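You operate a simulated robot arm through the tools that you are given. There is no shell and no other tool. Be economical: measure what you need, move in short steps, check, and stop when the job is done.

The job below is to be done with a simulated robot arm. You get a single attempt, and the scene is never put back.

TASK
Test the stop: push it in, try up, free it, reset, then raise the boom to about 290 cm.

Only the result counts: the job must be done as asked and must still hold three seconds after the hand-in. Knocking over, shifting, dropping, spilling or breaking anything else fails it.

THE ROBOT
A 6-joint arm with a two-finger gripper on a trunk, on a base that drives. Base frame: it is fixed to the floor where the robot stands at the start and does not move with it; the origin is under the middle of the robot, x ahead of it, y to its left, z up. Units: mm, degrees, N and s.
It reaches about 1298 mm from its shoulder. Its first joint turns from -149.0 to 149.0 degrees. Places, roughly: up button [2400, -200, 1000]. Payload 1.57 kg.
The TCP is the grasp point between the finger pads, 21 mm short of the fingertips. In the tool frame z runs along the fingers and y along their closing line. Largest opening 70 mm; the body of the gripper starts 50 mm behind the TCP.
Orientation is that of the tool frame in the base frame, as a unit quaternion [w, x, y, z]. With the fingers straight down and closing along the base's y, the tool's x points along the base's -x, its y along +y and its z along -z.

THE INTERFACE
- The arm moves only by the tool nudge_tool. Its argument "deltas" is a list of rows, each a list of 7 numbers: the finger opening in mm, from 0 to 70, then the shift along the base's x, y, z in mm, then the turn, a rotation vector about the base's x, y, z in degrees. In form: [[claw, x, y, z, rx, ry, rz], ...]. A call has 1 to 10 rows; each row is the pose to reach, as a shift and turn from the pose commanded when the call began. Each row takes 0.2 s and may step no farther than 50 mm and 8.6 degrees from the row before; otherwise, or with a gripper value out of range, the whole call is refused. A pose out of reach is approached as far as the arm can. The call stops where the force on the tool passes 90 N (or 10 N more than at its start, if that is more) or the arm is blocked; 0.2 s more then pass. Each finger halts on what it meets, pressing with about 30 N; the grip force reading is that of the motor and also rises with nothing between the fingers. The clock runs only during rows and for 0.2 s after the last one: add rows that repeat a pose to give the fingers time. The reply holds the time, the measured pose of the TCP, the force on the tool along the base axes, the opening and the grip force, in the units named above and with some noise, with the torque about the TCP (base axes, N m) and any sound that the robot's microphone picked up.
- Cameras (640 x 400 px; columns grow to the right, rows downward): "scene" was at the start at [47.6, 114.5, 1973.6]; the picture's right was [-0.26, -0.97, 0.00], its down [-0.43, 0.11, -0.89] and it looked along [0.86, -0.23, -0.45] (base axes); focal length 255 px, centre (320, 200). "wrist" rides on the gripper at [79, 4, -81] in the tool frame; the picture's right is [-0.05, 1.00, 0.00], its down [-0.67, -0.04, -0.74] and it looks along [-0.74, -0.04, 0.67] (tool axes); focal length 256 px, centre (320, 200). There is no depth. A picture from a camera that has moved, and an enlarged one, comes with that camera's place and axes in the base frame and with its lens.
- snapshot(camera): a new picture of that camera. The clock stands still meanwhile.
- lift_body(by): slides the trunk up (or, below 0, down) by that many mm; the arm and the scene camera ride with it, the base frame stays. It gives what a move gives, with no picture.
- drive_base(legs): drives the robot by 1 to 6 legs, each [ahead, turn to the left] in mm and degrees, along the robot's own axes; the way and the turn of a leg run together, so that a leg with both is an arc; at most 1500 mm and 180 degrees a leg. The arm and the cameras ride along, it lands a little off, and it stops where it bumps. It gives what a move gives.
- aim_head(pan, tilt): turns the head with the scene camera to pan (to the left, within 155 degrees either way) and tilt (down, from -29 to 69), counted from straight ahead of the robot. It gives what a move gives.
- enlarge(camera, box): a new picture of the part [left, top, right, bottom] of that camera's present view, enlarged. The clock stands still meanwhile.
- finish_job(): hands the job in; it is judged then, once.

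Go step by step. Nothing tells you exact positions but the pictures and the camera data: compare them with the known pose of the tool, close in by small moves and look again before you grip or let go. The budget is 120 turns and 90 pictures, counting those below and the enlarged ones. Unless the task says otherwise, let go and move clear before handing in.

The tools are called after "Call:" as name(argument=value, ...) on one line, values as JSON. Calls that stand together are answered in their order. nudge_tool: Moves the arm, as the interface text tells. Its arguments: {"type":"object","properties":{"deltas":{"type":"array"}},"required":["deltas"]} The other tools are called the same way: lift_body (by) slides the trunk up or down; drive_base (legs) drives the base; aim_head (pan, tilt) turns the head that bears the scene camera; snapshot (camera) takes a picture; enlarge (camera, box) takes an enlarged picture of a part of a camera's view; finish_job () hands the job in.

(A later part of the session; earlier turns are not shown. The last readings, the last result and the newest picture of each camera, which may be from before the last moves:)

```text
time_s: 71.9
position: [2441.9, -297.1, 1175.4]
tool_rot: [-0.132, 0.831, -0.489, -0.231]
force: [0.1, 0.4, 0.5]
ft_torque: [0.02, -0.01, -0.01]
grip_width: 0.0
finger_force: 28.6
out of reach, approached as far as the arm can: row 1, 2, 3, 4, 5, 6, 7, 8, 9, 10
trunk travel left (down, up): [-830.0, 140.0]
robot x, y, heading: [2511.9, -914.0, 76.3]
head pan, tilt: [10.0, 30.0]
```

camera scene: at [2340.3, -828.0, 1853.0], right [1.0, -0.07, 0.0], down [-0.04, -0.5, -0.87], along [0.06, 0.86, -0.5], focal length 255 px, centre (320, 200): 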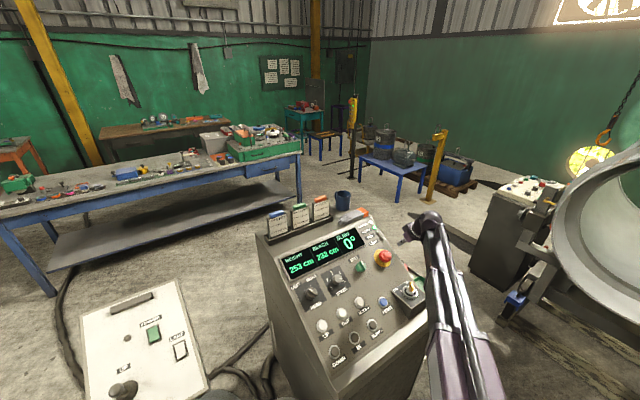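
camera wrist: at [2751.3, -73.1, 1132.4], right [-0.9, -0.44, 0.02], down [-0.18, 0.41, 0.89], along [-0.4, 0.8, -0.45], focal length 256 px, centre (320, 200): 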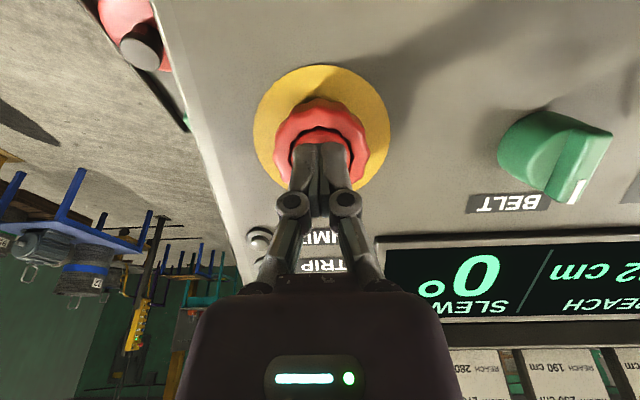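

The inner reach limit held y at -297. I'll shift toward the button axis from there and check.

Call:
nudge_tool(deltas=[[0, -34, 14, 0, 0, 0, 0], [0, -34, 14, 0, 0, 0, 0]])

Call:
snapshot(camera="wrist")

```text
time_s: 72.5
position: [2408.6, -284.8, 1175.8]
tool_rot: [-0.13, 0.831, -0.489, -0.232]
force: [0.2, -0.3, -0.5]
ft_torque: [0.02, 0.0, 0.0]
grip_width: 0.0
finger_force: 28.5
trunk travel left (down, up): [-830.0, 140.0]
robot x, y, heading: [2509.2, -912.7, 76.0]
head pan, tilt: [10.0, 30.0]
```

```text
52 pictures are left
camera wrist: at [2458.8, -381.7, 1203.9], right [-0.89, -0.45, 0.04], down [-0.05, 0.19, 0.98], along [-0.44, 0.88, -0.19], focal length 256 px, centre (320, 200)
```

wrist: 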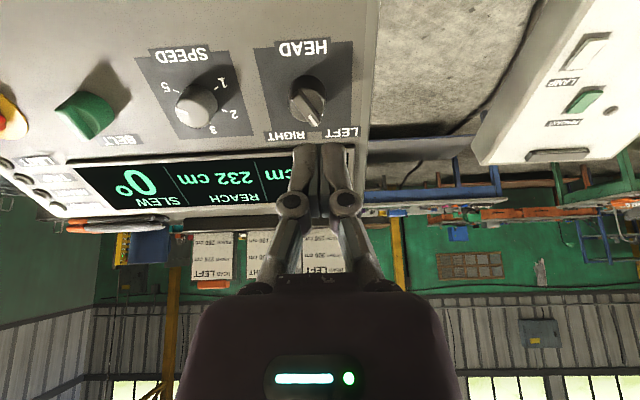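

Now straight down 115 mm, leaving about 50 mm to the button.

Call:
lift_body(by=-115)

Call:
snapshot(camera="wrist")

Call:
snapshot(camera="scene")

```text
time_s: 73.9
position: [2409.3, -284.3, 1059.6]
tool_rot: [-0.131, 0.831, -0.488, -0.232]
force: [-0.2, 0.0, 0.0]
ft_torque: [-0.01, 0.01, 0.03]
grip_width: 0.0
finger_force: 28.5
trunk travel left (down, up): [-715.0, 255.0]
robot x, y, heading: [2507.1, -912.9, 76.0]
head pan, tilt: [10.0, 30.0]
```

```text
51 pictures are left
camera wrist: at [2458.5, -381.5, 1088.8], right [-0.89, -0.45, 0.04], down [-0.05, 0.19, 0.98], along [-0.45, 0.87, -0.19], focal length 256 px, centre (320, 200)
```

wrist: 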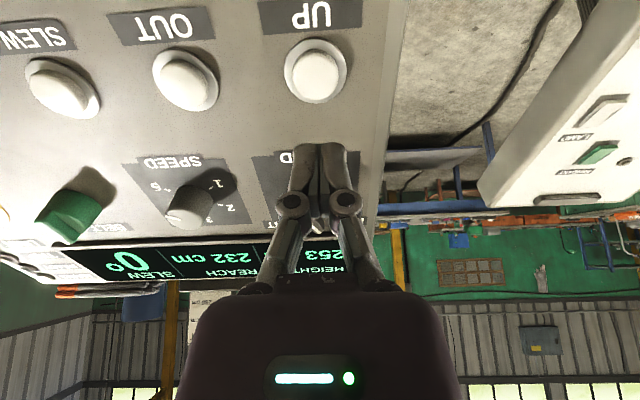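

```text
50 pictures are left
camera scene: at [2340.1, -828.1, 1725.1], right [1.0, -0.07, 0.0], down [-0.03, -0.5, -0.87], along [0.06, 0.86, -0.5], focal length 255 px, centre (320, 200)
```

scene: 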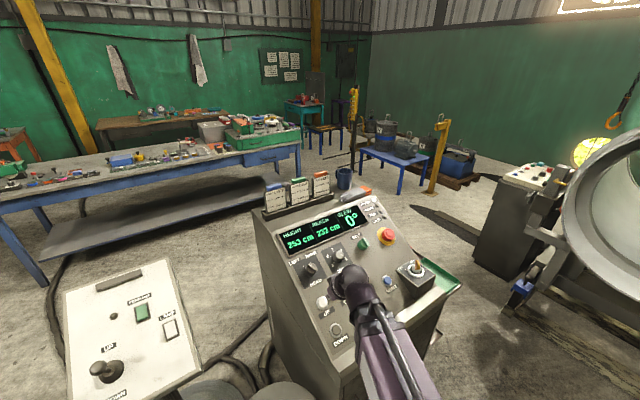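

UP is centred laterally and slightly downslope. Closing in another ~40 mm.

Call:
nudge_tool(deltas=[[0, -6, 11, 0, 0, 0, 0], [0, -6, 11, 0, 0, 0, 0]])

Call:
lift_body(by=-40)

Call:
snapshot(camera="wrist")

```text
time_s: 74.5
position: [2402.3, -271.9, 1059.8]
tool_rot: [-0.131, 0.831, -0.489, -0.231]
force: [-0.6, -0.3, 0.3]
ft_torque: [0.03, 0.0, 0.03]
grip_width: 0.0
finger_force: 28.6
trunk travel left (down, up): [-715.0, 255.0]
robot x, y, heading: [2509.4, -917.1, 75.9]
head pan, tilt: [10.0, 30.0]
```

```text
time_s: 75.4
position: [2404.1, -272.6, 1020.0]
tool_rot: [-0.131, 0.831, -0.489, -0.231]
force: [-0.2, -0.5, 0.3]
ft_torque: [-0.02, 0.01, -0.02]
grip_width: 0.0
finger_force: 28.2
trunk travel left (down, up): [-675.0, 295.0]
robot x, y, heading: [2509.3, -914.4, 75.6]
head pan, tilt: [10.0, 30.0]
```

```text
49 pictures are left
camera wrist: at [2452.8, -369.8, 1048.8], right [-0.89, -0.45, 0.04], down [-0.05, 0.19, 0.98], along [-0.45, 0.87, -0.19], focal length 256 px, centre (320, 200)
```

wrist: 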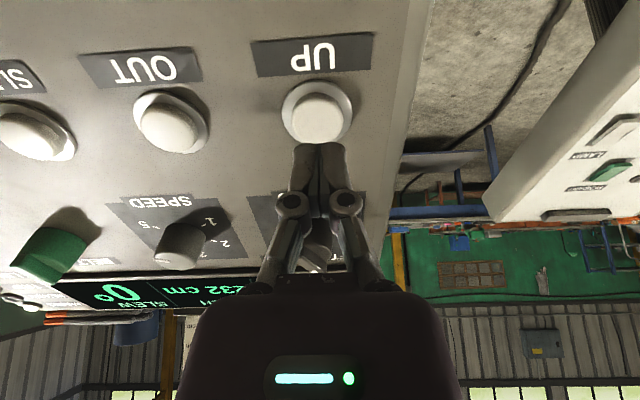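

UP is now measured at 49 mm ahead and 3 mm downslope. I'll close to ~6 mm, then press with small steps.

Call:
nudge_tool(deltas=[[0, -3, 8, 0, 0, 0, 0], [0, -3, 8, 0, 0, 0, 0]])

Call:
lift_body(by=-20)

Call:
nudge_tool(deltas=[[0, -1, 1.8, -3.4, -1.8, -1.05, 0], [0, -2, 3.5, -6.9, -3.6, -2.1, 0], [0, -2.5, 4.4, -8.6, -4.6, -2.6, 0], [0, -3, 5.3, -10.3, -5.6, -3.2, 0]])

Call:
snapshot(camera="wrist")

```text
time_s: 76.0
position: [2401.0, -264.1, 1019.5]
tool_rot: [-0.131, 0.831, -0.489, -0.231]
force: [0.3, 0.2, -0.6]
ft_torque: [-0.01, 0.03, -0.02]
grip_width: 0.0
finger_force: 27.6
trunk travel left (down, up): [-675.0, 295.0]
robot x, y, heading: [2509.1, -913.1, 76.2]
head pan, tilt: [10.0, 30.0]
```

```text
time_s: 76.6
position: [2399.8, -264.4, 999.2]
tool_rot: [-0.131, 0.831, -0.489, -0.232]
force: [0.0, -0.1, 0.7]
ft_torque: [0.02, 0.0, 0.0]
grip_width: 0.0
finger_force: 28.6
trunk travel left (down, up): [-655.0, 315.0]
robot x, y, heading: [2507.7, -913.4, 76.2]
head pan, tilt: [10.0, 30.0]
```

```text
time_s: 77.6
position: [2396.5, -259.7, 989.9]
tool_rot: [-0.104, 0.842, -0.496, -0.183]
force: [0.6, 0.6, -0.7]
ft_torque: [-0.02, -0.01, 0.01]
grip_width: 0.0
finger_force: 28.6
trunk travel left (down, up): [-655.0, 315.0]
robot x, y, heading: [2503.7, -914.7, 75.9]
head pan, tilt: [10.0, 30.0]
```

```text
48 pictures are left
camera wrist: at [2444.9, -353.2, 1031.2], right [-0.9, -0.44, 0.03], down [-0.11, 0.28, 0.95], along [-0.43, 0.85, -0.3], focal length 256 px, centre (320, 200)
```

wrist: 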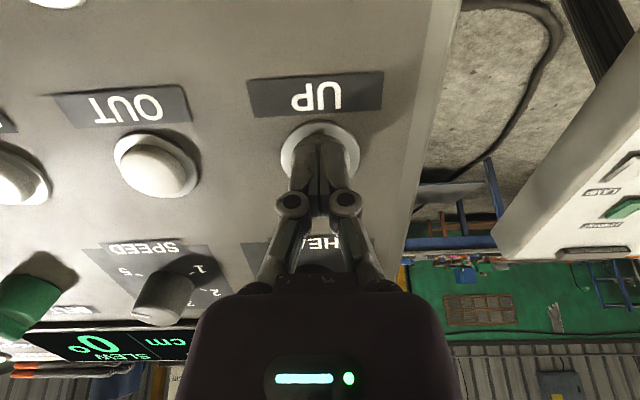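

Just above the button. Continuing the press.

Call:
nudge_tool(deltas=[[0, -0.5, 0.9, -1.8, -1.2, -0.7, 0], [0, -1, 1.8, -3.5, -2.4, -1.4, 0], [0, -1.5, 2.7, -5.2, -3.7, -2.1, 0], [0, -2, 3.5, -6.9, -5, -2.9, 0], [0, -2, 3.5, -6.9, -5, -2.9, 0]])

Call:
snapshot(camera="wrist")

```text
time_s: 78.8
position: [2395.2, -256.9, 985.4]
tool_rot: [-0.08, 0.851, -0.5, -0.141]
force: [5.1, 0.2, 24.1]
ft_torque: [0.28, 0.09, -0.05]
grip_width: 6.3
finger_force: 28.9
trunk travel left (down, up): [-655.0, 315.0]
robot x, y, heading: [2508.3, -915.6, 76.3]
head pan, tilt: [10.0, 30.0]
heard: click
```

```text
47 pictures are left
camera wrist: at [2440.4, -346.8, 1035.9], right [-0.9, -0.44, 0.02], down [-0.16, 0.36, 0.92], along [-0.41, 0.82, -0.39], focal length 256 px, centre (320, 200)
```

wrist: 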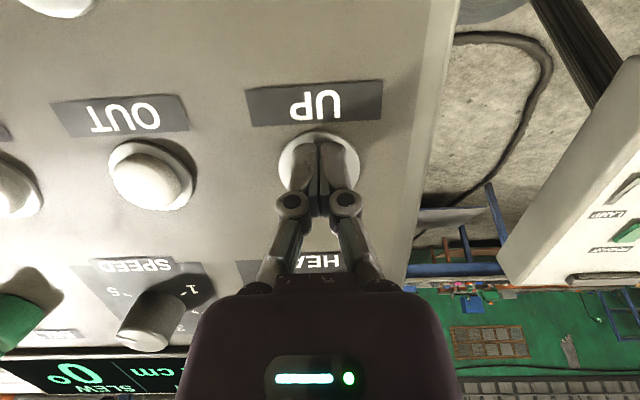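

A click was heard: UP was pressed. I'll hold briefly, then check the display and lamps.

Call:
nudge_tool(deltas=[[0, 0, 0, 0, 0, 0, 0], [0, 0, 0, 0, 0, 0, 0], [0, 0, 0, 0, 0, 0, 0]])

Call:
enlarge(camera="scene", box=[270, 180, 440, 300])

```text
time_s: 79.6
position: [2395.5, -256.0, 985.5]
tool_rot: [-0.08, 0.85, -0.501, -0.141]
force: [4.7, -1.5, 22.6]
ft_torque: [0.26, 0.05, -0.06]
grip_width: 5.9
finger_force: 28.3
trunk travel left (down, up): [-655.0, 315.0]
robot x, y, heading: [2506.6, -915.9, 76.2]
head pan, tilt: [10.0, 30.0]
```

```text
3.33 times, centred on (355, 240) of scene
camera zoom: at [2341.0, -830.5, 1665.3], right [1.0, -0.07, 0.0], down [-0.04, -0.5, -0.87], along [0.06, 0.86, -0.5], focal length 850 px, centre (203, 67)
```

zoom: 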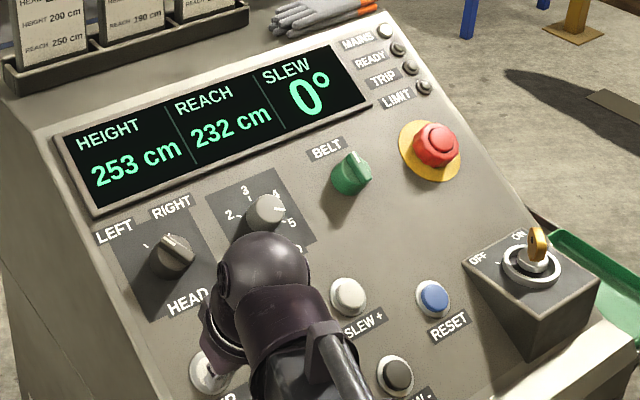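

Height stayed at 253 cm, so the stop test holds. I'll release UP, rise, and go back above the stop with the fingers opening.

Call:
lift_body(by=150)

Call:
nudge_tool(deltas=[[0, 0, 0, 0, 5.3, 3, 0], [0, 37, 25, 0, 10.6, 6.1, 0], [20, 74, 51, 0, 10.6, 6.1, 0], [40, 112, 77, 0, 10.6, 6.1, 0], [70, 150, 103, 0, 10.6, 6.1, 0], [70, 188, 129, 0, 10.6, 6.1, 0], [70, 226, 155, 0, 10.6, 6.1, 0], [70, 264, 181, 0, 10.6, 6.1, 0], [70, 302, 207, 0, 10.6, 6.1, 0], [70, 336, 230, 0, 10.6, 6.1, 0]])

Call:
snapshot(camera="wrist")

```text
time_s: 81.4
position: [2395.6, -255.7, 1134.2]
tool_rot: [-0.08, 0.851, -0.501, -0.14]
force: [0.2, -0.4, 0.3]
ft_torque: [-0.01, 0.03, -0.06]
grip_width: 0.0
finger_force: 28.4
trunk travel left (down, up): [-805.0, 165.0]
robot x, y, heading: [2508.4, -916.0, 76.2]
head pan, tilt: [10.0, 30.0]
```

```text
time_s: 83.6
position: [2729.4, -24.7, 1149.2]
tool_rot: [-0.13, 0.831, -0.489, -0.231]
force: [0.5, -0.3, 0.6]
ft_torque: [0.01, -0.01, -0.01]
grip_width: 69.9
finger_force: 0.2
out of reach, approached as far as the arm can: row 1, 2, 3, 4, 5, 6, 7, 8, 9, 10
trunk travel left (down, up): [-805.0, 165.0]
robot x, y, heading: [2509.9, -914.9, 76.0]
head pan, tilt: [10.0, 30.0]
```

```text
45 pictures are left
camera wrist: at [2778.7, -121.8, 1178.3], right [-0.89, -0.45, 0.04], down [-0.05, 0.19, 0.98], along [-0.45, 0.87, -0.19], focal length 256 px, centre (320, 200)
```

wrist: 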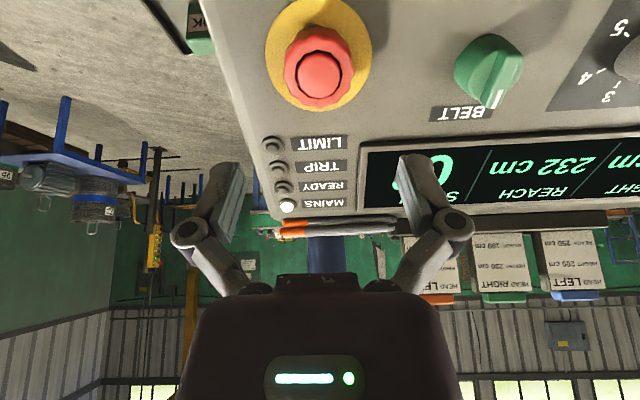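

The stop is nicely aligned. I'll descend ~75 mm along the axis and recheck before straddling it.

Call:
nudge_tool(deltas=[[70, -16.6, 30.8, 0, 0, 0, 0], [70, -16.6, 30.8, 0, 0, 0, 0]])

Call:
lift_body(by=-66)

Call:
snapshot(camera="wrist")

Call:
enlarge(camera="scene", box=[340, 180, 440, 260])

```text
time_s: 84.2
position: [2712.3, 4.5, 1150.6]
tool_rot: [-0.132, 0.831, -0.489, -0.231]
force: [-0.4, 0.0, -0.3]
ft_torque: [-0.01, 0.0, 0.01]
grip_width: 69.6
finger_force: 0.1
trunk travel left (down, up): [-805.0, 165.0]
robot x, y, heading: [2509.1, -912.1, 76.0]
head pan, tilt: [10.0, 30.0]
```

```text
time_s: 85.2
position: [2713.6, 4.3, 1084.5]
tool_rot: [-0.131, 0.831, -0.489, -0.232]
force: [-0.6, 0.7, 0.6]
ft_torque: [-0.03, -0.04, 0.0]
grip_width: 70.0
finger_force: 0.2
trunk travel left (down, up): [-739.0, 231.0]
robot x, y, heading: [2509.3, -913.7, 76.3]
head pan, tilt: [10.0, 30.0]
```

```text
44 pictures are left
camera wrist: at [2762.3, -92.6, 1112.8], right [-0.89, -0.45, 0.04], down [-0.06, 0.19, 0.98], along [-0.44, 0.87, -0.19], focal length 256 px, centre (320, 200)
```

wrist: 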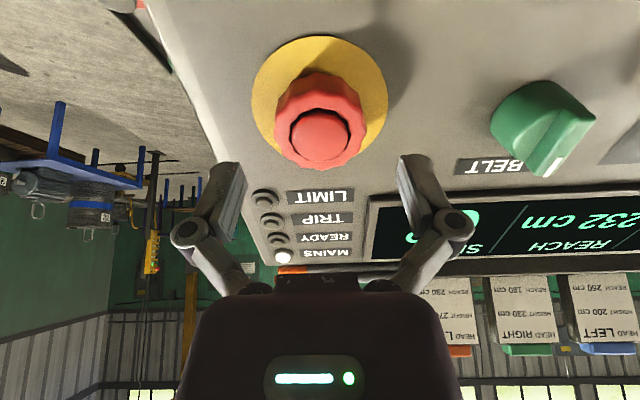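

```text
5.00 times, centred on (390, 220) of scene
camera zoom: at [2340.1, -828.0, 1749.1], right [1.0, -0.07, 0.0], down [-0.03, -0.5, -0.87], along [0.06, 0.86, -0.5], focal length 1274 px, centre (-30, 100)
```

zoom: 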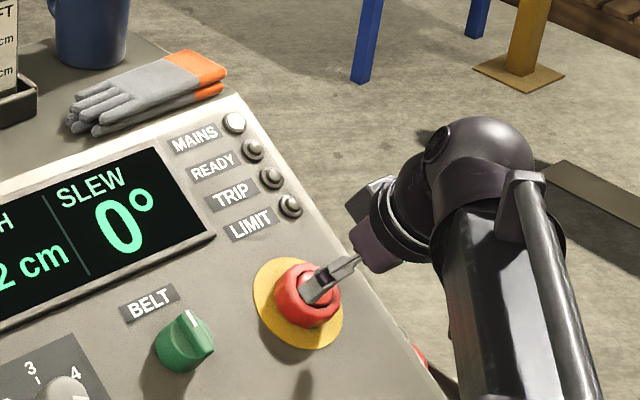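

Aligned, with about 33 mm to the face and a ring ~47 mm wide. Straddling it now.

Call:
nudge_tool(deltas=[[70, -7.2, 12.3, 0, 0, 0, 0], [70, -7.2, 12.3, 0, 0, 0, 0]])

Call:
lift_body(by=-26)

Call:
snapshot(camera="wrist")

Call:
enlarge(camera="scene", box=[340, 180, 440, 260])

```text
time_s: 85.8
position: [2706.6, 16.2, 1084.3]
tool_rot: [-0.131, 0.831, -0.489, -0.231]
force: [-0.9, -0.4, 0.6]
ft_torque: [0.03, 0.04, 0.0]
grip_width: 70.1
finger_force: 0.0
trunk travel left (down, up): [-739.0, 231.0]
robot x, y, heading: [2509.3, -914.6, 76.1]
head pan, tilt: [10.0, 30.0]
```

```text
time_s: 86.5
position: [2706.1, 15.8, 1057.9]
tool_rot: [-0.13, 0.831, -0.489, -0.232]
force: [0.1, -0.1, -0.2]
ft_torque: [0.03, -0.02, -0.01]
grip_width: 70.1
finger_force: 0.1
trunk travel left (down, up): [-713.0, 257.0]
robot x, y, heading: [2511.3, -914.5, 75.9]
head pan, tilt: [10.0, 30.0]
```

```text
42 pictures are left
camera wrist: at [2755.3, -80.5, 1086.8], right [-0.89, -0.45, 0.04], down [-0.05, 0.19, 0.98], along [-0.44, 0.87, -0.19], focal length 256 px, centre (320, 200)
```

wrist: 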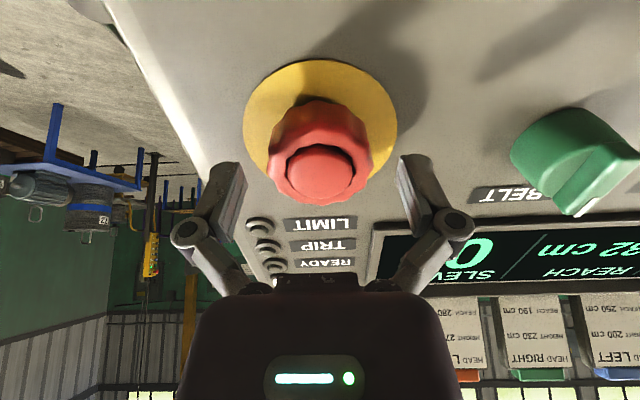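

```text
5.00 times, centred on (390, 220) of scene
camera zoom: at [2340.0, -828.0, 1723.0], right [1.0, -0.07, 0.0], down [-0.03, -0.5, -0.87], along [0.06, 0.86, -0.5], focal length 1274 px, centre (-30, 100)
```

zoom: 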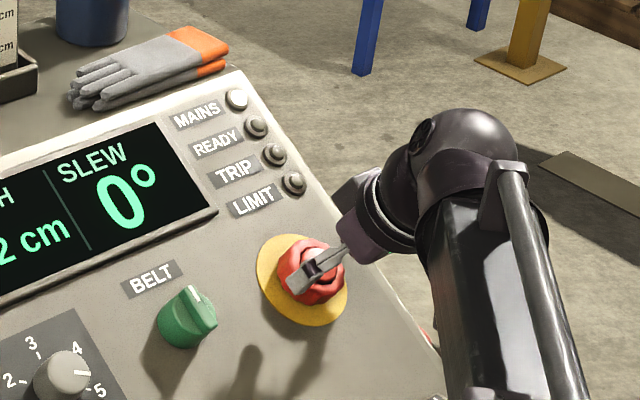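

Slightly deeper, then close on the ring.

Call:
nudge_tool(deltas=[[70, -1, 2, 0, 0, 0, 0], [70, -1, 2, 0, 0, 0, 0]])

Call:
lift_body(by=-7)

Call:
nudge_tool(deltas=[[55, 0, 0, 0, 0, 0, 0], [40, 0, 0, 0, 0, 0, 0], [30, 0, 0, 0, 0, 0, 0], [30, 0, 0, 0, 0, 0, 0]])

Call:
snapshot(camera="wrist")

```text
time_s: 87.2
position: [2705.7, 19.4, 1059.1]
tool_rot: [-0.131, 0.831, -0.489, -0.231]
force: [0.2, -0.5, -1.2]
ft_torque: [0.01, 0.0, -0.03]
grip_width: 70.0
finger_force: 0.1
trunk travel left (down, up): [-713.0, 257.0]
robot x, y, heading: [2506.3, -912.8, 75.8]
head pan, tilt: [10.0, 30.0]
```

```text
time_s: 87.7
position: [2704.8, 19.3, 1050.9]
tool_rot: [-0.131, 0.83, -0.49, -0.231]
force: [-0.1, 0.4, 0.1]
ft_torque: [-0.01, 0.0, 0.02]
grip_width: 70.0
finger_force: 0.0
trunk travel left (down, up): [-706.0, 264.0]
robot x, y, heading: [2507.8, -915.1, 75.9]
head pan, tilt: [10.0, 30.0]
```

```text
time_s: 88.7
position: [2704.9, 18.4, 1051.0]
tool_rot: [-0.131, 0.831, -0.489, -0.231]
force: [1.1, 1.6, 2.1]
ft_torque: [-0.05, -0.08, -0.05]
grip_width: 52.5
finger_force: 32.0
trunk travel left (down, up): [-706.0, 264.0]
robot x, y, heading: [2506.5, -912.5, 76.0]
head pan, tilt: [10.0, 30.0]
```

```text
40 pictures are left
camera wrist: at [2754.6, -78.5, 1079.8], right [-0.89, -0.45, 0.04], down [-0.05, 0.19, 0.98], along [-0.44, 0.87, -0.19], focal length 256 px, centre (320, 200)
```

wrist: 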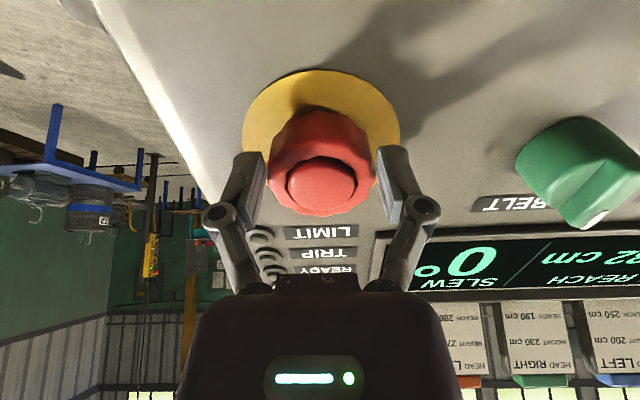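

Gripped at 52.5 mm. Now I'll twist clockwise in small steps.

Call:
nudge_tool(deltas=[[30, 0, 0, 0, -2.05, 3.55, -6.87], [30, 0, 0, 0, -4.1, 7.1, -13.7], [30, 0, 0, 0, -6.15, 10.65, -20.6], [30, 0, 0, 0, -8.2, 14.2, -27.5], [30, 0, 0, 0, -10.2, 17.8, -34.4]])

Call:
snapshot(camera="wrist")

Call:
enlarge(camera="scene", box=[270, 180, 440, 300])

```text
time_s: 89.9
position: [2699.1, 16.9, 1053.8]
tool_rot: [0.043, -0.613, 0.743, 0.264]
force: [-30.2, -7.8, 14.5]
ft_torque: [-0.48, 0.32, 0.71]
grip_width: 52.9
finger_force: 32.1
trunk travel left (down, up): [-706.0, 264.0]
robot x, y, heading: [2507.4, -913.5, 76.1]
head pan, tilt: [10.0, 30.0]
```

```text
39 pictures are left
camera wrist: at [2696.2, -89.3, 1093.7], right [-0.92, 0.16, 0.36], down [0.39, 0.26, 0.89], along [0.05, 0.95, -0.3], focal length 256 px, centre (320, 200)
```

wrist: 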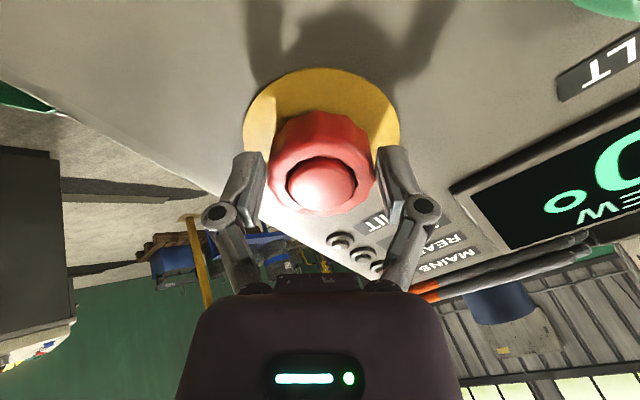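

```text
3.33 times, centred on (355, 240) of scene
camera zoom: at [2335.4, -831.0, 1716.0], right [1.0, -0.07, 0.0], down [-0.03, -0.5, -0.87], along [0.06, 0.86, -0.5], focal length 850 px, centre (203, 67)
```

zoom: 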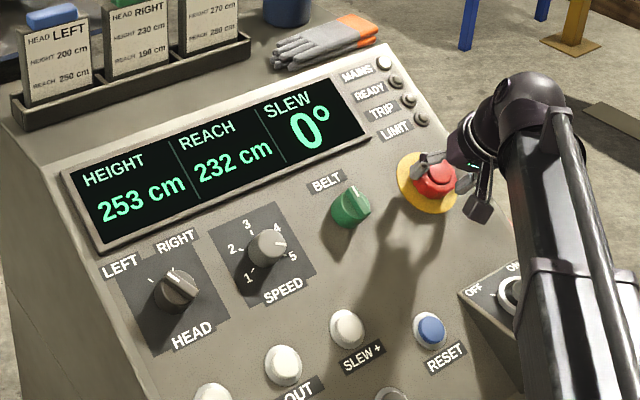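

It turned 40° with the grip. I'll ease the side load and turn a bit more, then open and compare.

Call:
nudge_tool(deltas=[[30, -4, -1, 0, 0, 0, 0], [30, -5, -1, 0, -2.05, 3.55, -6.87], [30, -5, -1, 0, -4.1, 7.1, -13.7], [30, -5, -1, 0, -4.1, 7.1, -13.7]])

Call:
snapshot(camera="wrist")

```text
time_s: 90.9
position: [2695.0, 17.9, 1053.4]
tool_rot: [0.007, -0.503, 0.822, 0.269]
force: [-24.7, 9.3, 23.2]
ft_torque: [0.63, 0.2, 0.33]
grip_width: 52.5
finger_force: 32.0
trunk travel left (down, up): [-706.0, 264.0]
robot x, y, heading: [2508.0, -913.4, 76.2]
head pan, tilt: [10.0, 30.0]
```

```text
37 pictures are left
camera wrist: at [2673.5, -82.4, 1101.9], right [-0.8, 0.39, 0.45], down [0.55, 0.2, 0.81], along [0.23, 0.9, -0.38], focal length 256 px, centre (320, 200)
```

wrist: 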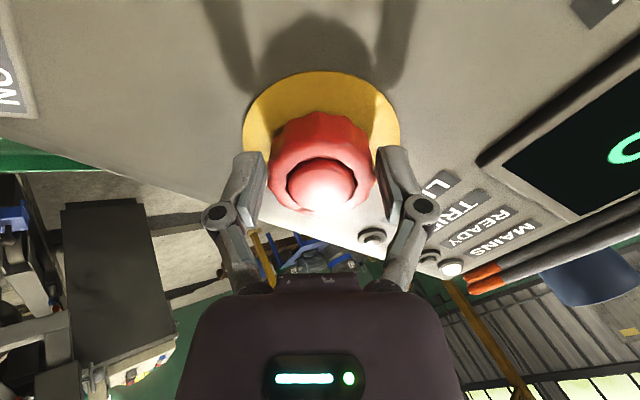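

I'll open and back out along the axis in small alternating steps, then compare the stop.

Call:
nudge_tool(deltas=[[50, 0, 0, 0, 0, 0, 0], [60, 0, 0, 0, 0, 0, 0], [70, 0, 0, 0, 0, 0, 0], [70, 2.5, -4.5, 0, 0, 0, 0], [70, 2.5, -4.5, 0, 0, 0, 0]])

Call:
lift_body(by=16)

Call:
nudge_tool(deltas=[[70, 5, -9, 0, 0, 0, 0], [70, 5, -9, 0, 0, 0, 0]])

Call:
lift_body(by=80)

Call:
snapshot(camera="wrist")

Call:
enlarge(camera="scene", box=[270, 180, 440, 300])

```text
time_s: 92.1
position: [2701.7, 13.6, 1050.5]
tool_rot: [0.007, -0.504, 0.822, 0.265]
force: [0.6, 1.1, -0.3]
ft_torque: [0.0, 0.02, -0.01]
grip_width: 69.9
finger_force: 0.0
trunk travel left (down, up): [-706.0, 264.0]
robot x, y, heading: [2508.3, -914.7, 76.2]
head pan, tilt: [10.0, 30.0]
```

```text
time_s: 92.7
position: [2701.7, 13.9, 1067.0]
tool_rot: [0.008, -0.504, 0.822, 0.266]
force: [-0.2, -0.2, -0.9]
ft_torque: [0.01, -0.02, -0.01]
grip_width: 69.9
finger_force: 0.1
trunk travel left (down, up): [-722.0, 248.0]
robot x, y, heading: [2510.2, -915.7, 76.0]
head pan, tilt: [10.0, 30.0]
```

```text
time_s: 93.3
position: [2707.9, 4.1, 1067.1]
tool_rot: [0.008, -0.504, 0.822, 0.266]
force: [0.3, 0.3, 0.8]
ft_torque: [0.0, 0.0, 0.0]
grip_width: 70.0
finger_force: 0.1
trunk travel left (down, up): [-722.0, 248.0]
robot x, y, heading: [2508.8, -913.9, 75.9]
head pan, tilt: [10.0, 30.0]
```

```text
time_s: 94.5
position: [2707.8, 5.0, 1147.5]
tool_rot: [0.008, -0.503, 0.822, 0.266]
force: [-0.6, -0.1, 0.0]
ft_torque: [-0.01, 0.01, 0.0]
grip_width: 70.2
finger_force: 0.0
trunk travel left (down, up): [-802.0, 168.0]
robot x, y, heading: [2509.2, -916.1, 76.0]
head pan, tilt: [10.0, 30.0]
```

```text
36 pictures are left
camera wrist: at [2685.2, -95.6, 1195.9], right [-0.8, 0.39, 0.44], down [0.55, 0.21, 0.81], along [0.23, 0.9, -0.38], focal length 256 px, centre (320, 200)
```

wrist: 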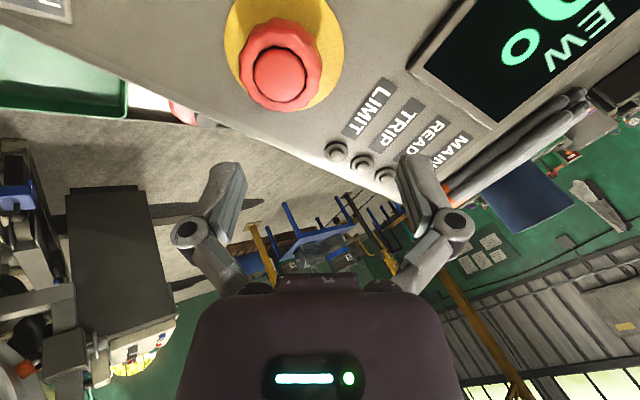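

```text
3.33 times, centred on (355, 240) of scene
camera zoom: at [2340.1, -827.7, 1812.0], right [1.0, -0.07, 0.0], down [-0.03, -0.5, -0.87], along [0.06, 0.86, -0.5], focal length 850 px, centre (203, 67)
```

zoom: 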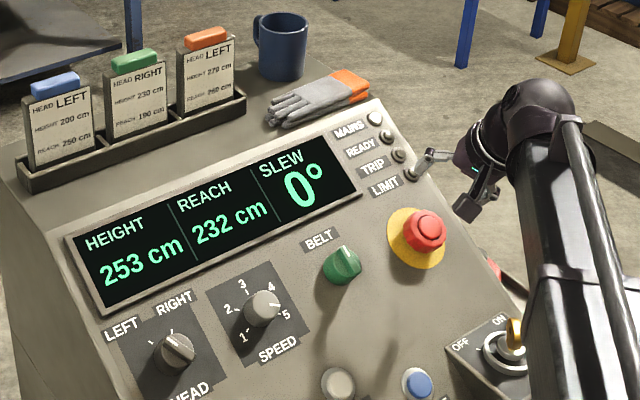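

Now I'll try RESET: close the fingers, turn back, and move above RESET at about (2652,-141,952).

Call:
nudge_tool(deltas=[[60, -5, -25, 0, 2.05, -3.55, 6.87], [40, -10, -50, 0, 4.1, -7.1, 13.7], [20, -16, -76, 0, 6.15, -10.65, 20.6], [0, -21, -102, 0, 8.2, -14.2, 27.5], [0, -26, -128, 0, 10.2, -17.8, 34.4], [0, -31, -154, 0, 12.3, -21.3, 41.2], [0, -37, -180, 0, 14.3, -24.9, 48.1], [0, -37, -180, 0, 14.3, -24.9, 48.1]])

Call:
snapshot(camera="wrist")

```text
time_s: 96.3
position: [2672.1, -174.8, 1147.2]
tool_rot: [-0.131, 0.831, -0.488, -0.231]
force: [0.7, -0.4, -0.3]
ft_torque: [0.03, -0.01, 0.01]
grip_width: 0.0
finger_force: 29.5
trunk travel left (down, up): [-802.0, 168.0]
robot x, y, heading: [2507.6, -911.1, 76.0]
head pan, tilt: [10.0, 30.0]
```

```text
34 pictures are left
camera wrist: at [2721.2, -272.5, 1175.5], right [-0.89, -0.45, 0.03], down [-0.06, 0.19, 0.98], along [-0.45, 0.87, -0.19], focal length 256 px, centre (320, 200)
```

wrist: 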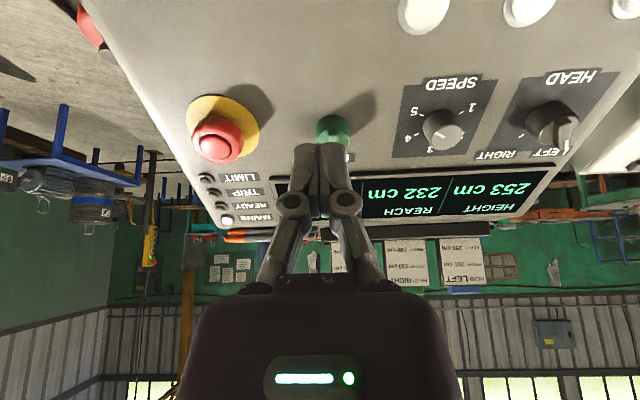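

Lowering 115 mm above RESET.

Call:
lift_body(by=-115)

Call:
snapshot(camera="wrist")

Call:
enlarge(camera="scene", box=[320, 180, 480, 320])

```text
time_s: 97.8
position: [2671.3, -175.1, 1031.4]
tool_rot: [-0.13, 0.831, -0.489, -0.232]
force: [-0.3, 0.3, 0.1]
ft_torque: [-0.02, -0.01, 0.02]
grip_width: 0.3
finger_force: 28.5
trunk travel left (down, up): [-687.0, 283.0]
robot x, y, heading: [2505.5, -912.6, 76.1]
head pan, tilt: [10.0, 30.0]
```

```text
33 pictures are left
camera wrist: at [2720.9, -272.8, 1060.8], right [-0.89, -0.45, 0.04], down [-0.05, 0.19, 0.98], along [-0.45, 0.87, -0.19], focal length 256 px, centre (320, 200)
```

wrist: 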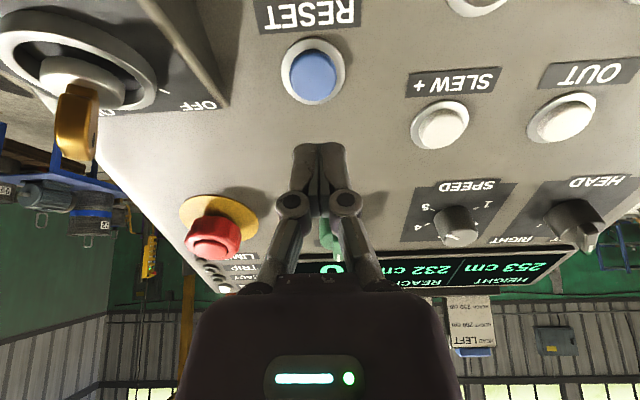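

```text
2.86 times, centred on (400, 250) of scene
camera zoom: at [2340.0, -828.0, 1697.1], right [1.0, -0.07, 0.0], down [-0.03, -0.5, -0.87], along [0.06, 0.86, -0.5], focal length 728 px, centre (91, 57)
```

zoom: 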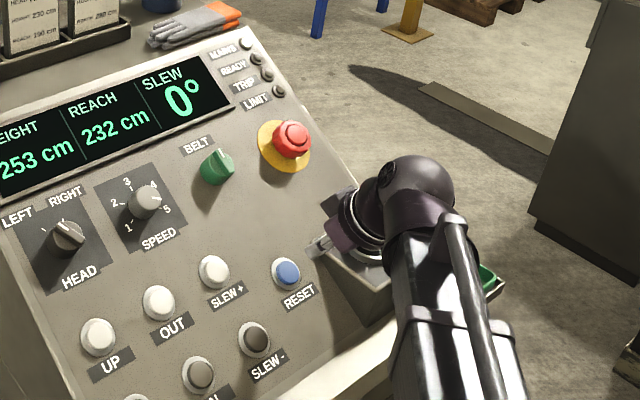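

RESET is centred (88 mm ahead, 11 mm downslope) and the key box is clear of the gripper. Closing to ~6 mm.

Call:
nudge_tool(deltas=[[0, -8.4, 20.3, 0, 0, 0, 0], [0, -8.4, 20.3, 0, 0, 0, 0]])

Call:
lift_body(by=-57)

Call:
snapshot(camera="wrist")

```text
time_s: 98.4
position: [2662.8, -157.1, 1031.9]
tool_rot: [-0.131, 0.831, -0.489, -0.231]
force: [0.9, -0.2, -1.0]
ft_torque: [0.01, 0.0, -0.01]
grip_width: 0.2
finger_force: 28.6
trunk travel left (down, up): [-687.0, 283.0]
robot x, y, heading: [2506.9, -918.5, 76.1]
head pan, tilt: [10.0, 30.0]
```

```text
time_s: 99.3
position: [2663.0, -156.3, 975.7]
tool_rot: [-0.132, 0.83, -0.489, -0.231]
force: [-0.3, -0.8, 0.4]
ft_torque: [-0.03, -0.03, 0.03]
grip_width: 0.0
finger_force: 28.4
trunk travel left (down, up): [-630.0, 340.0]
robot x, y, heading: [2506.3, -910.0, 75.9]
head pan, tilt: [10.0, 30.0]
```

```text
31 pictures are left
camera wrist: at [2712.8, -254.1, 1003.8], right [-0.89, -0.45, 0.04], down [-0.05, 0.19, 0.98], along [-0.45, 0.88, -0.19], focal length 256 px, centre (320, 200)
```

wrist: 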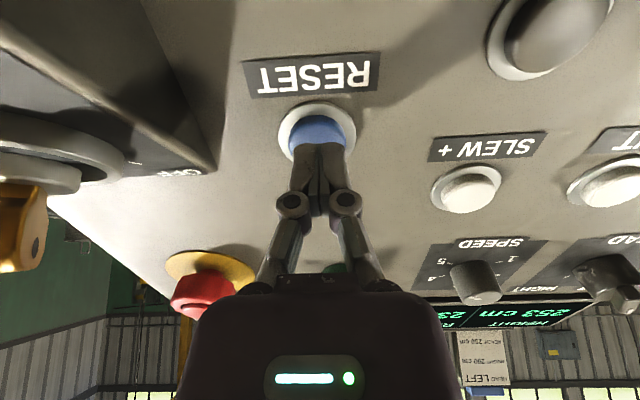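

Just above the blue button. I'll press in steps until it clicks.

Call:
nudge_tool(deltas=[[0, -1, 1.8, -3.4, -1.8, -1.05, 0], [0, -2, 3.5, -6.9, -3.6, -2.1, 0], [0, -2.5, 4.4, -8.6, -4.6, -2.6, 0], [0, -3, 5.3, -10.3, -5.6, -3.2, 0]])

Call:
nudge_tool(deltas=[[0, -0.5, 0.9, -1.8, -1.2, -0.7, 0], [0, -1, 1.8, -3.5, -2.4, -1.4, 0], [0, -1.5, 2.7, -5.2, -3.7, -2.1, 0], [0, -2, 3.5, -6.9, -5, -2.9, 0], [0, -2, 3.5, -6.9, -5, -2.9, 0]])

Call:
enlarge(camera="scene", box=[270, 180, 440, 300])

```text
time_s: 100.3
position: [2661.0, -152.0, 966.3]
tool_rot: [-0.104, 0.842, -0.496, -0.183]
force: [-0.1, 0.6, 2.1]
ft_torque: [0.01, 0.02, -0.01]
grip_width: 5.7
finger_force: 28.6
trunk travel left (down, up): [-630.0, 340.0]
robot x, y, heading: [2506.2, -915.3, 75.9]
head pan, tilt: [10.0, 30.0]
```

```text
time_s: 101.5
position: [2658.4, -149.6, 960.9]
tool_rot: [-0.081, 0.85, -0.5, -0.142]
force: [9.4, -1.0, 37.6]
ft_torque: [0.39, 0.1, -0.1]
grip_width: 5.8
finger_force: 29.0
trunk travel left (down, up): [-630.0, 340.0]
robot x, y, heading: [2510.3, -913.0, 75.9]
head pan, tilt: [10.0, 30.0]
heard: click
```

```text
3.33 times, centred on (355, 240) of scene
camera zoom: at [2340.3, -832.2, 1640.7], right [1.0, -0.07, 0.0], down [-0.03, -0.5, -0.87], along [0.06, 0.87, -0.5], focal length 850 px, centre (203, 67)
```

zoom: 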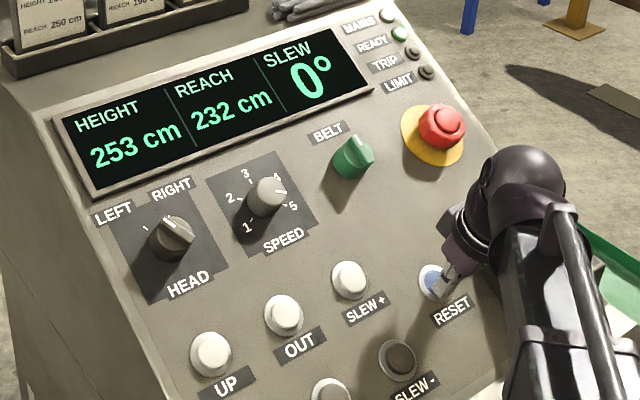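

READY is lit again: the stop is freed and reset. Now back to UP to raise the boom.

Call:
lift_body(by=125)

Call:
nudge_tool(deltas=[[0, 0, 0, 0, 5.3, 3, 0], [0, -35, -15, 0, 10.6, 6.1, 0], [0, -75, -33, 0, 10.6, 6.1, 0], [0, -115, -51, 0, 10.6, 6.1, 0], [0, -155, -69, 0, 10.6, 6.1, 0], [0, -195, -87, 0, 10.6, 6.1, 0], [0, -230, -102, 0, 10.6, 6.1, 0], [0, -258.5, -114.5, 0, 10.6, 6.1, 0], [0, -258.5, -114.5, 0, 10.6, 6.1, 0]])

Call:
enlarge(camera="scene", box=[270, 180, 440, 300])

```text
time_s: 103.1
position: [2657.9, -148.5, 1083.3]
tool_rot: [-0.079, 0.85, -0.501, -0.141]
force: [0.3, -0.3, 0.2]
ft_torque: [-0.01, -0.01, 0.0]
grip_width: 0.0
finger_force: 28.5
trunk travel left (down, up): [-755.0, 215.0]
robot x, y, heading: [2505.6, -915.4, 76.2]
head pan, tilt: [10.0, 30.0]
```

```text
time_s: 105.1
position: [2397.8, -260.9, 1099.7]
tool_rot: [-0.132, 0.83, -0.489, -0.232]
force: [0.0, 0.3, 0.5]
ft_torque: [-0.02, 0.01, -0.05]
grip_width: 0.0
finger_force: 29.1
out of reach, approached as far as the arm can: row 1, 2, 3, 4, 5, 6, 7, 8, 9
trunk travel left (down, up): [-755.0, 215.0]
robot x, y, heading: [2506.0, -916.4, 75.8]
head pan, tilt: [10.0, 30.0]
```

```text
3.33 times, centred on (355, 240) of scene
camera zoom: at [2340.1, -827.9, 1765.0], right [1.0, -0.07, 0.0], down [-0.03, -0.5, -0.87], along [0.06, 0.86, -0.5], focal length 850 px, centre (203, 67)
```

zoom: 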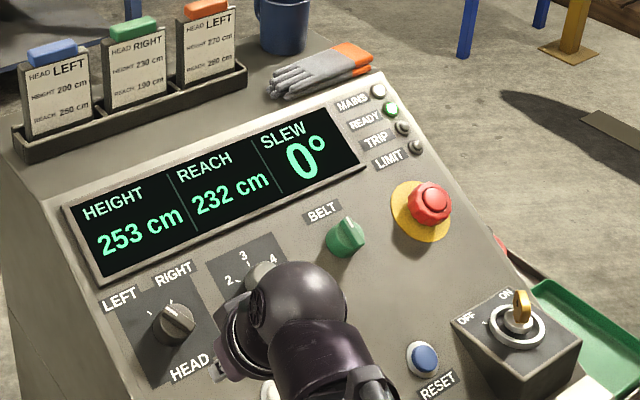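

READY holds. I'll lower to the UP pre-press pose, then give a short trial pulse to learn the rate.

Call:
nudge_tool(deltas=[[0, 2, -3, 0, 0, 0, 0], [0, 2, -3, 0, 0, 0, 0]])

Call:
lift_body(by=-100)

Call:
nudge_tool(deltas=[[0, -1, 1.8, -3.4, -1.8, -1.05, 0], [0, -2, 3.5, -6.9, -3.6, -2.1, 0], [0, -3, 5.3, -10.3, -5.6, -3.2, 0]])

Call:
snapshot(camera="wrist")

```text
time_s: 105.7
position: [2401.8, -264.5, 1099.8]
tool_rot: [-0.131, 0.831, -0.488, -0.231]
force: [1.1, -0.5, -0.1]
ft_torque: [-0.02, 0.03, 0.02]
grip_width: 0.2
finger_force: 28.9
trunk travel left (down, up): [-755.0, 215.0]
robot x, y, heading: [2509.8, -914.3, 75.9]
head pan, tilt: [10.0, 30.0]
```

```text
time_s: 107.0
position: [2402.0, -265.0, 999.9]
tool_rot: [-0.132, 0.83, -0.489, -0.232]
force: [-0.2, -0.2, -0.6]
ft_torque: [0.0, 0.0, 0.0]
grip_width: 0.0
finger_force: 28.2
trunk travel left (down, up): [-655.0, 315.0]
robot x, y, heading: [2505.9, -912.6, 75.8]
head pan, tilt: [10.0, 30.0]
```

```text
time_s: 107.8
position: [2399.0, -260.3, 990.1]
tool_rot: [-0.103, 0.843, -0.495, -0.184]
force: [-0.4, -0.3, -0.2]
ft_torque: [0.01, 0.04, 0.0]
grip_width: 0.0
finger_force: 28.6
trunk travel left (down, up): [-655.0, 315.0]
robot x, y, heading: [2507.0, -915.0, 75.8]
head pan, tilt: [10.0, 30.0]
```

```text
28 pictures are left
camera wrist: at [2446.2, -353.5, 1031.2], right [-0.9, -0.44, 0.03], down [-0.11, 0.28, 0.95], along [-0.43, 0.85, -0.3], focal length 256 px, centre (320, 200)
```

wrist: 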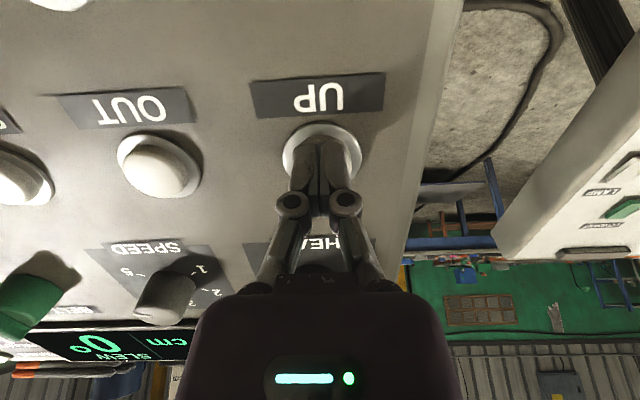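

Same pose as before over UP. Short pulse now: press, then release.

Call:
nudge_tool(deltas=[[0, -1, 1.8, -3.5, -2.4, -1.4, 0], [0, -2, 3.5, -6.9, -5, -2.9, 0], [0, -2, 3.5, -6.9, -5, -2.9, 0], [0, -1, 1.8, -3.5, -2.4, -1.4, 0], [0, 0, 0, 0, 0, 0, 0]])

Call:
enlarge(camera="scene", box=[270, 180, 440, 300])

```text
time_s: 109.0
position: [2398.9, -259.4, 989.9]
tool_rot: [-0.104, 0.843, -0.495, -0.184]
force: [-0.2, 0.3, -0.1]
ft_torque: [0.01, -0.03, 0.0]
grip_width: 0.0
finger_force: 28.8
trunk travel left (down, up): [-655.0, 315.0]
robot x, y, heading: [2509.0, -914.9, 75.9]
head pan, tilt: [10.0, 30.0]
heard: click
```

```text
3.33 times, centred on (355, 240) of scene
camera zoom: at [2339.9, -828.0, 1664.9], right [1.0, -0.07, 0.0], down [-0.03, -0.5, -0.87], along [0.06, 0.86, -0.5], focal length 850 px, centre (203, 67)
```

zoom: 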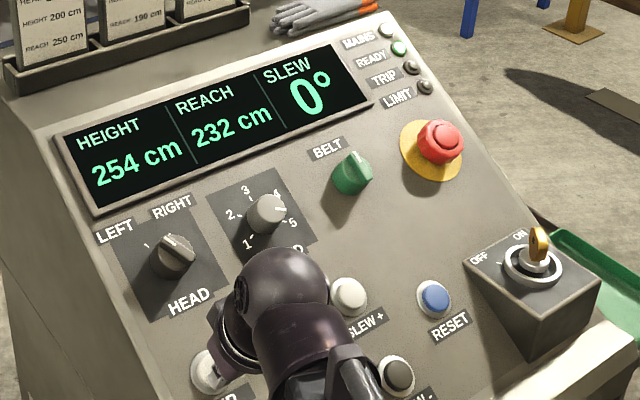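

It rises slowly (1 cm for the pulse). I'll press and hold for about 2 s and read it; the clock stands still while I look.

Call:
nudge_tool(deltas=[[0, -1, 1.8, -3.5, -2.4, -1.4, 0], [0, -2, 3.5, -6.9, -5, -2.9, 0], [0, -2, 3.5, -6.9, -5, -2.9, 0], [0, -2, 3.5, -6.9, -5, -2.9, 0], [0, -2, 3.5, -6.9, -5, -2.9, 0], [0, -2, 3.5, -6.9, -5, -2.9, 0], [0, -2, 3.5, -6.9, -5, -2.9, 0], [0, -2, 3.5, -6.9, -5, -2.9, 0], [0, -2, 3.5, -6.9, -5, -2.9, 0]])

Call:
enlarge(camera="scene", box=[270, 180, 440, 300])

```text
time_s: 111.0
position: [2396.4, -256.4, 984.5]
tool_rot: [-0.079, 0.85, -0.501, -0.14]
force: [2.1, -2.8, 14.2]
ft_torque: [0.16, 0.04, 0.01]
grip_width: 6.0
finger_force: 29.0
trunk travel left (down, up): [-655.0, 315.0]
robot x, y, heading: [2510.5, -912.7, 76.0]
head pan, tilt: [10.0, 30.0]
heard: click
```

```text
3.33 times, centred on (355, 240) of scene
camera zoom: at [2340.4, -829.8, 1665.2], right [1.0, -0.07, 0.0], down [-0.03, -0.5, -0.87], along [0.06, 0.86, -0.5], focal length 850 px, centre (203, 67)
```

zoom: 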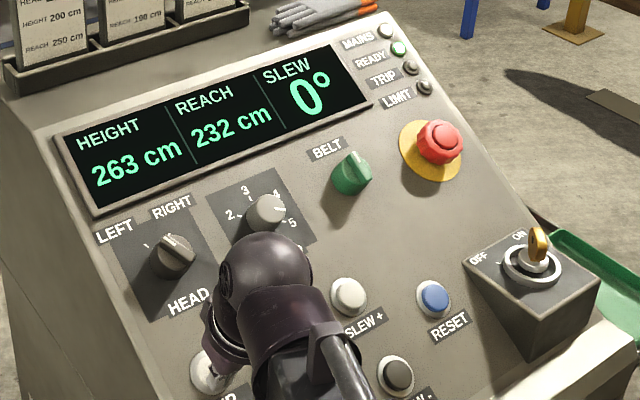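

263 cm and still holding. Another 2 s.

Call:
nudge_tool(deltas=[[0, 0, 0, 0, 0, 0, 0], [0, 0, 0, 0, 0, 0, 0], [0, 0, 0, 0, 0, 0, 0], [0, 0, 0, 0, 0, 0, 0], [0, 0, 0, 0, 0, 0, 0], [0, 0, 0, 0, 0, 0, 0], [0, 0, 0, 0, 0, 0, 0], [0, 0, 0, 0, 0, 0, 0], [0, 0, 0, 0, 0, 0, 0]])

Call:
enlarge(camera="scene", box=[270, 180, 440, 300])

```text
time_s: 113.0
position: [2397.4, -257.5, 985.0]
tool_rot: [-0.079, 0.851, -0.501, -0.14]
force: [4.2, -7.4, 9.9]
ft_torque: [-0.01, 0.01, 0.02]
grip_width: 6.1
finger_force: 28.5
trunk travel left (down, up): [-655.0, 315.0]
robot x, y, heading: [2507.8, -913.8, 76.0]
head pan, tilt: [10.0, 30.0]
```

```text
3.33 times, centred on (355, 240) of scene
camera zoom: at [2340.5, -829.8, 1665.2], right [1.0, -0.07, 0.0], down [-0.03, -0.5, -0.87], along [0.06, 0.86, -0.5], focal length 850 px, centre (203, 67)
```

zoom: 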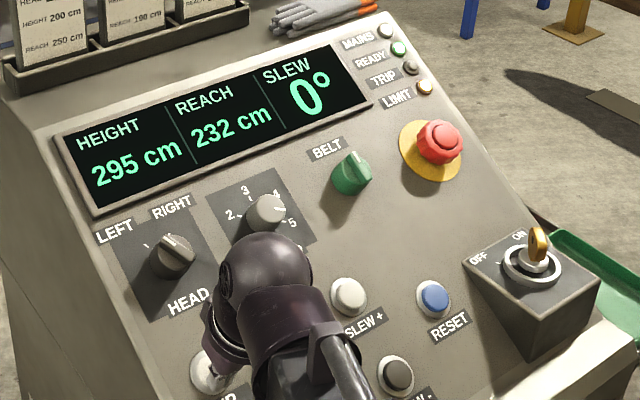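

It accelerated: 295 cm with LIMIT lit. I'll release at once and read again; a short DOWN correction will be needed.

Call:
nudge_tool(deltas=[[0, 2, -3.5, 6.9, 5, 2.9, 0], [0, 2, -3.5, 6.9, 5, 2.9, 0]])

Call:
lift_body(by=80)

Call:
enlarge(camera="scene", box=[270, 180, 440, 300])

```text
time_s: 113.6
position: [2398.6, -260.1, 990.2]
tool_rot: [-0.104, 0.842, -0.496, -0.184]
force: [0.4, -0.6, -0.6]
ft_torque: [0.03, -0.02, 0.0]
grip_width: 0.0
finger_force: 29.3
trunk travel left (down, up): [-655.0, 315.0]
robot x, y, heading: [2506.4, -912.1, 75.9]
head pan, tilt: [10.0, 30.0]
```

```text
time_s: 114.8
position: [2399.3, -259.6, 1070.6]
tool_rot: [-0.104, 0.842, -0.496, -0.183]
force: [0.1, -1.3, 0.2]
ft_torque: [0.03, -0.01, -0.01]
grip_width: 0.1
finger_force: 28.1
trunk travel left (down, up): [-735.0, 235.0]
robot x, y, heading: [2509.1, -913.2, 75.9]
head pan, tilt: [10.0, 30.0]
```

```text
3.33 times, centred on (355, 240) of scene
camera zoom: at [2339.9, -827.9, 1745.0], right [1.0, -0.07, 0.0], down [-0.03, -0.5, -0.87], along [0.06, 0.86, -0.5], focal length 850 px, centre (203, 67)
```

zoom: 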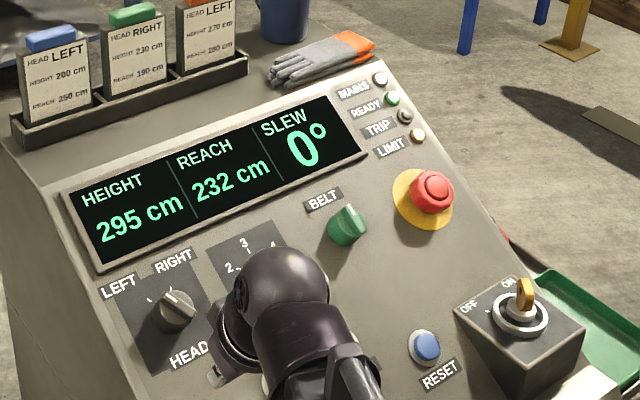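

Steady at 295 cm. I'll go above DOWN (about (2435,-323,923)) with a bit less tilt because of the inner reach limit.

Call:
nudge_tool(deltas=[[0, 19, -34, 0, -3.7, -2.1, 0], [0, 39, -68, 0, -7.4, -4.2, 0], [0, 39, -68, 0, -7.4, -4.2, 0]])

Call:
lift_body(by=-65)

Call:
snapshot(camera="wrist")

```text
time_s: 115.6
position: [2438.5, -328.3, 1060.2]
tool_rot: [-0.067, 0.854, -0.503, -0.12]
force: [0.3, -0.1, -0.4]
ft_torque: [0.0, 0.01, 0.01]
grip_width: 0.3
finger_force: 28.4
out of reach, approached as far as the arm can: row 1, 2, 3
trunk travel left (down, up): [-735.0, 235.0]
robot x, y, heading: [2509.0, -914.2, 76.0]
head pan, tilt: [10.0, 30.0]
```

```text
time_s: 116.6
position: [2437.5, -327.6, 996.3]
tool_rot: [-0.067, 0.854, -0.502, -0.12]
force: [-0.1, -0.8, 0.5]
ft_torque: [-0.02, -0.02, -0.01]
grip_width: 0.2
finger_force: 28.4
trunk travel left (down, up): [-670.0, 300.0]
robot x, y, heading: [2507.7, -913.5, 76.0]
head pan, tilt: [10.0, 30.0]
```

```text
23 pictures are left
camera wrist: at [2482.3, -415.7, 1051.9], right [-0.9, -0.44, 0.02], down [-0.18, 0.4, 0.9], along [-0.4, 0.8, -0.44], focal length 256 px, centre (320, 200)
```

wrist: 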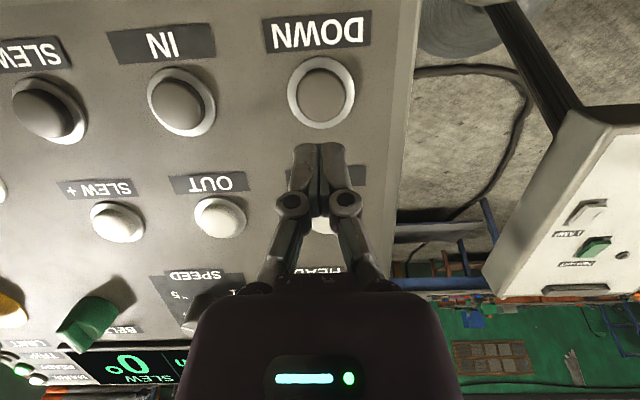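

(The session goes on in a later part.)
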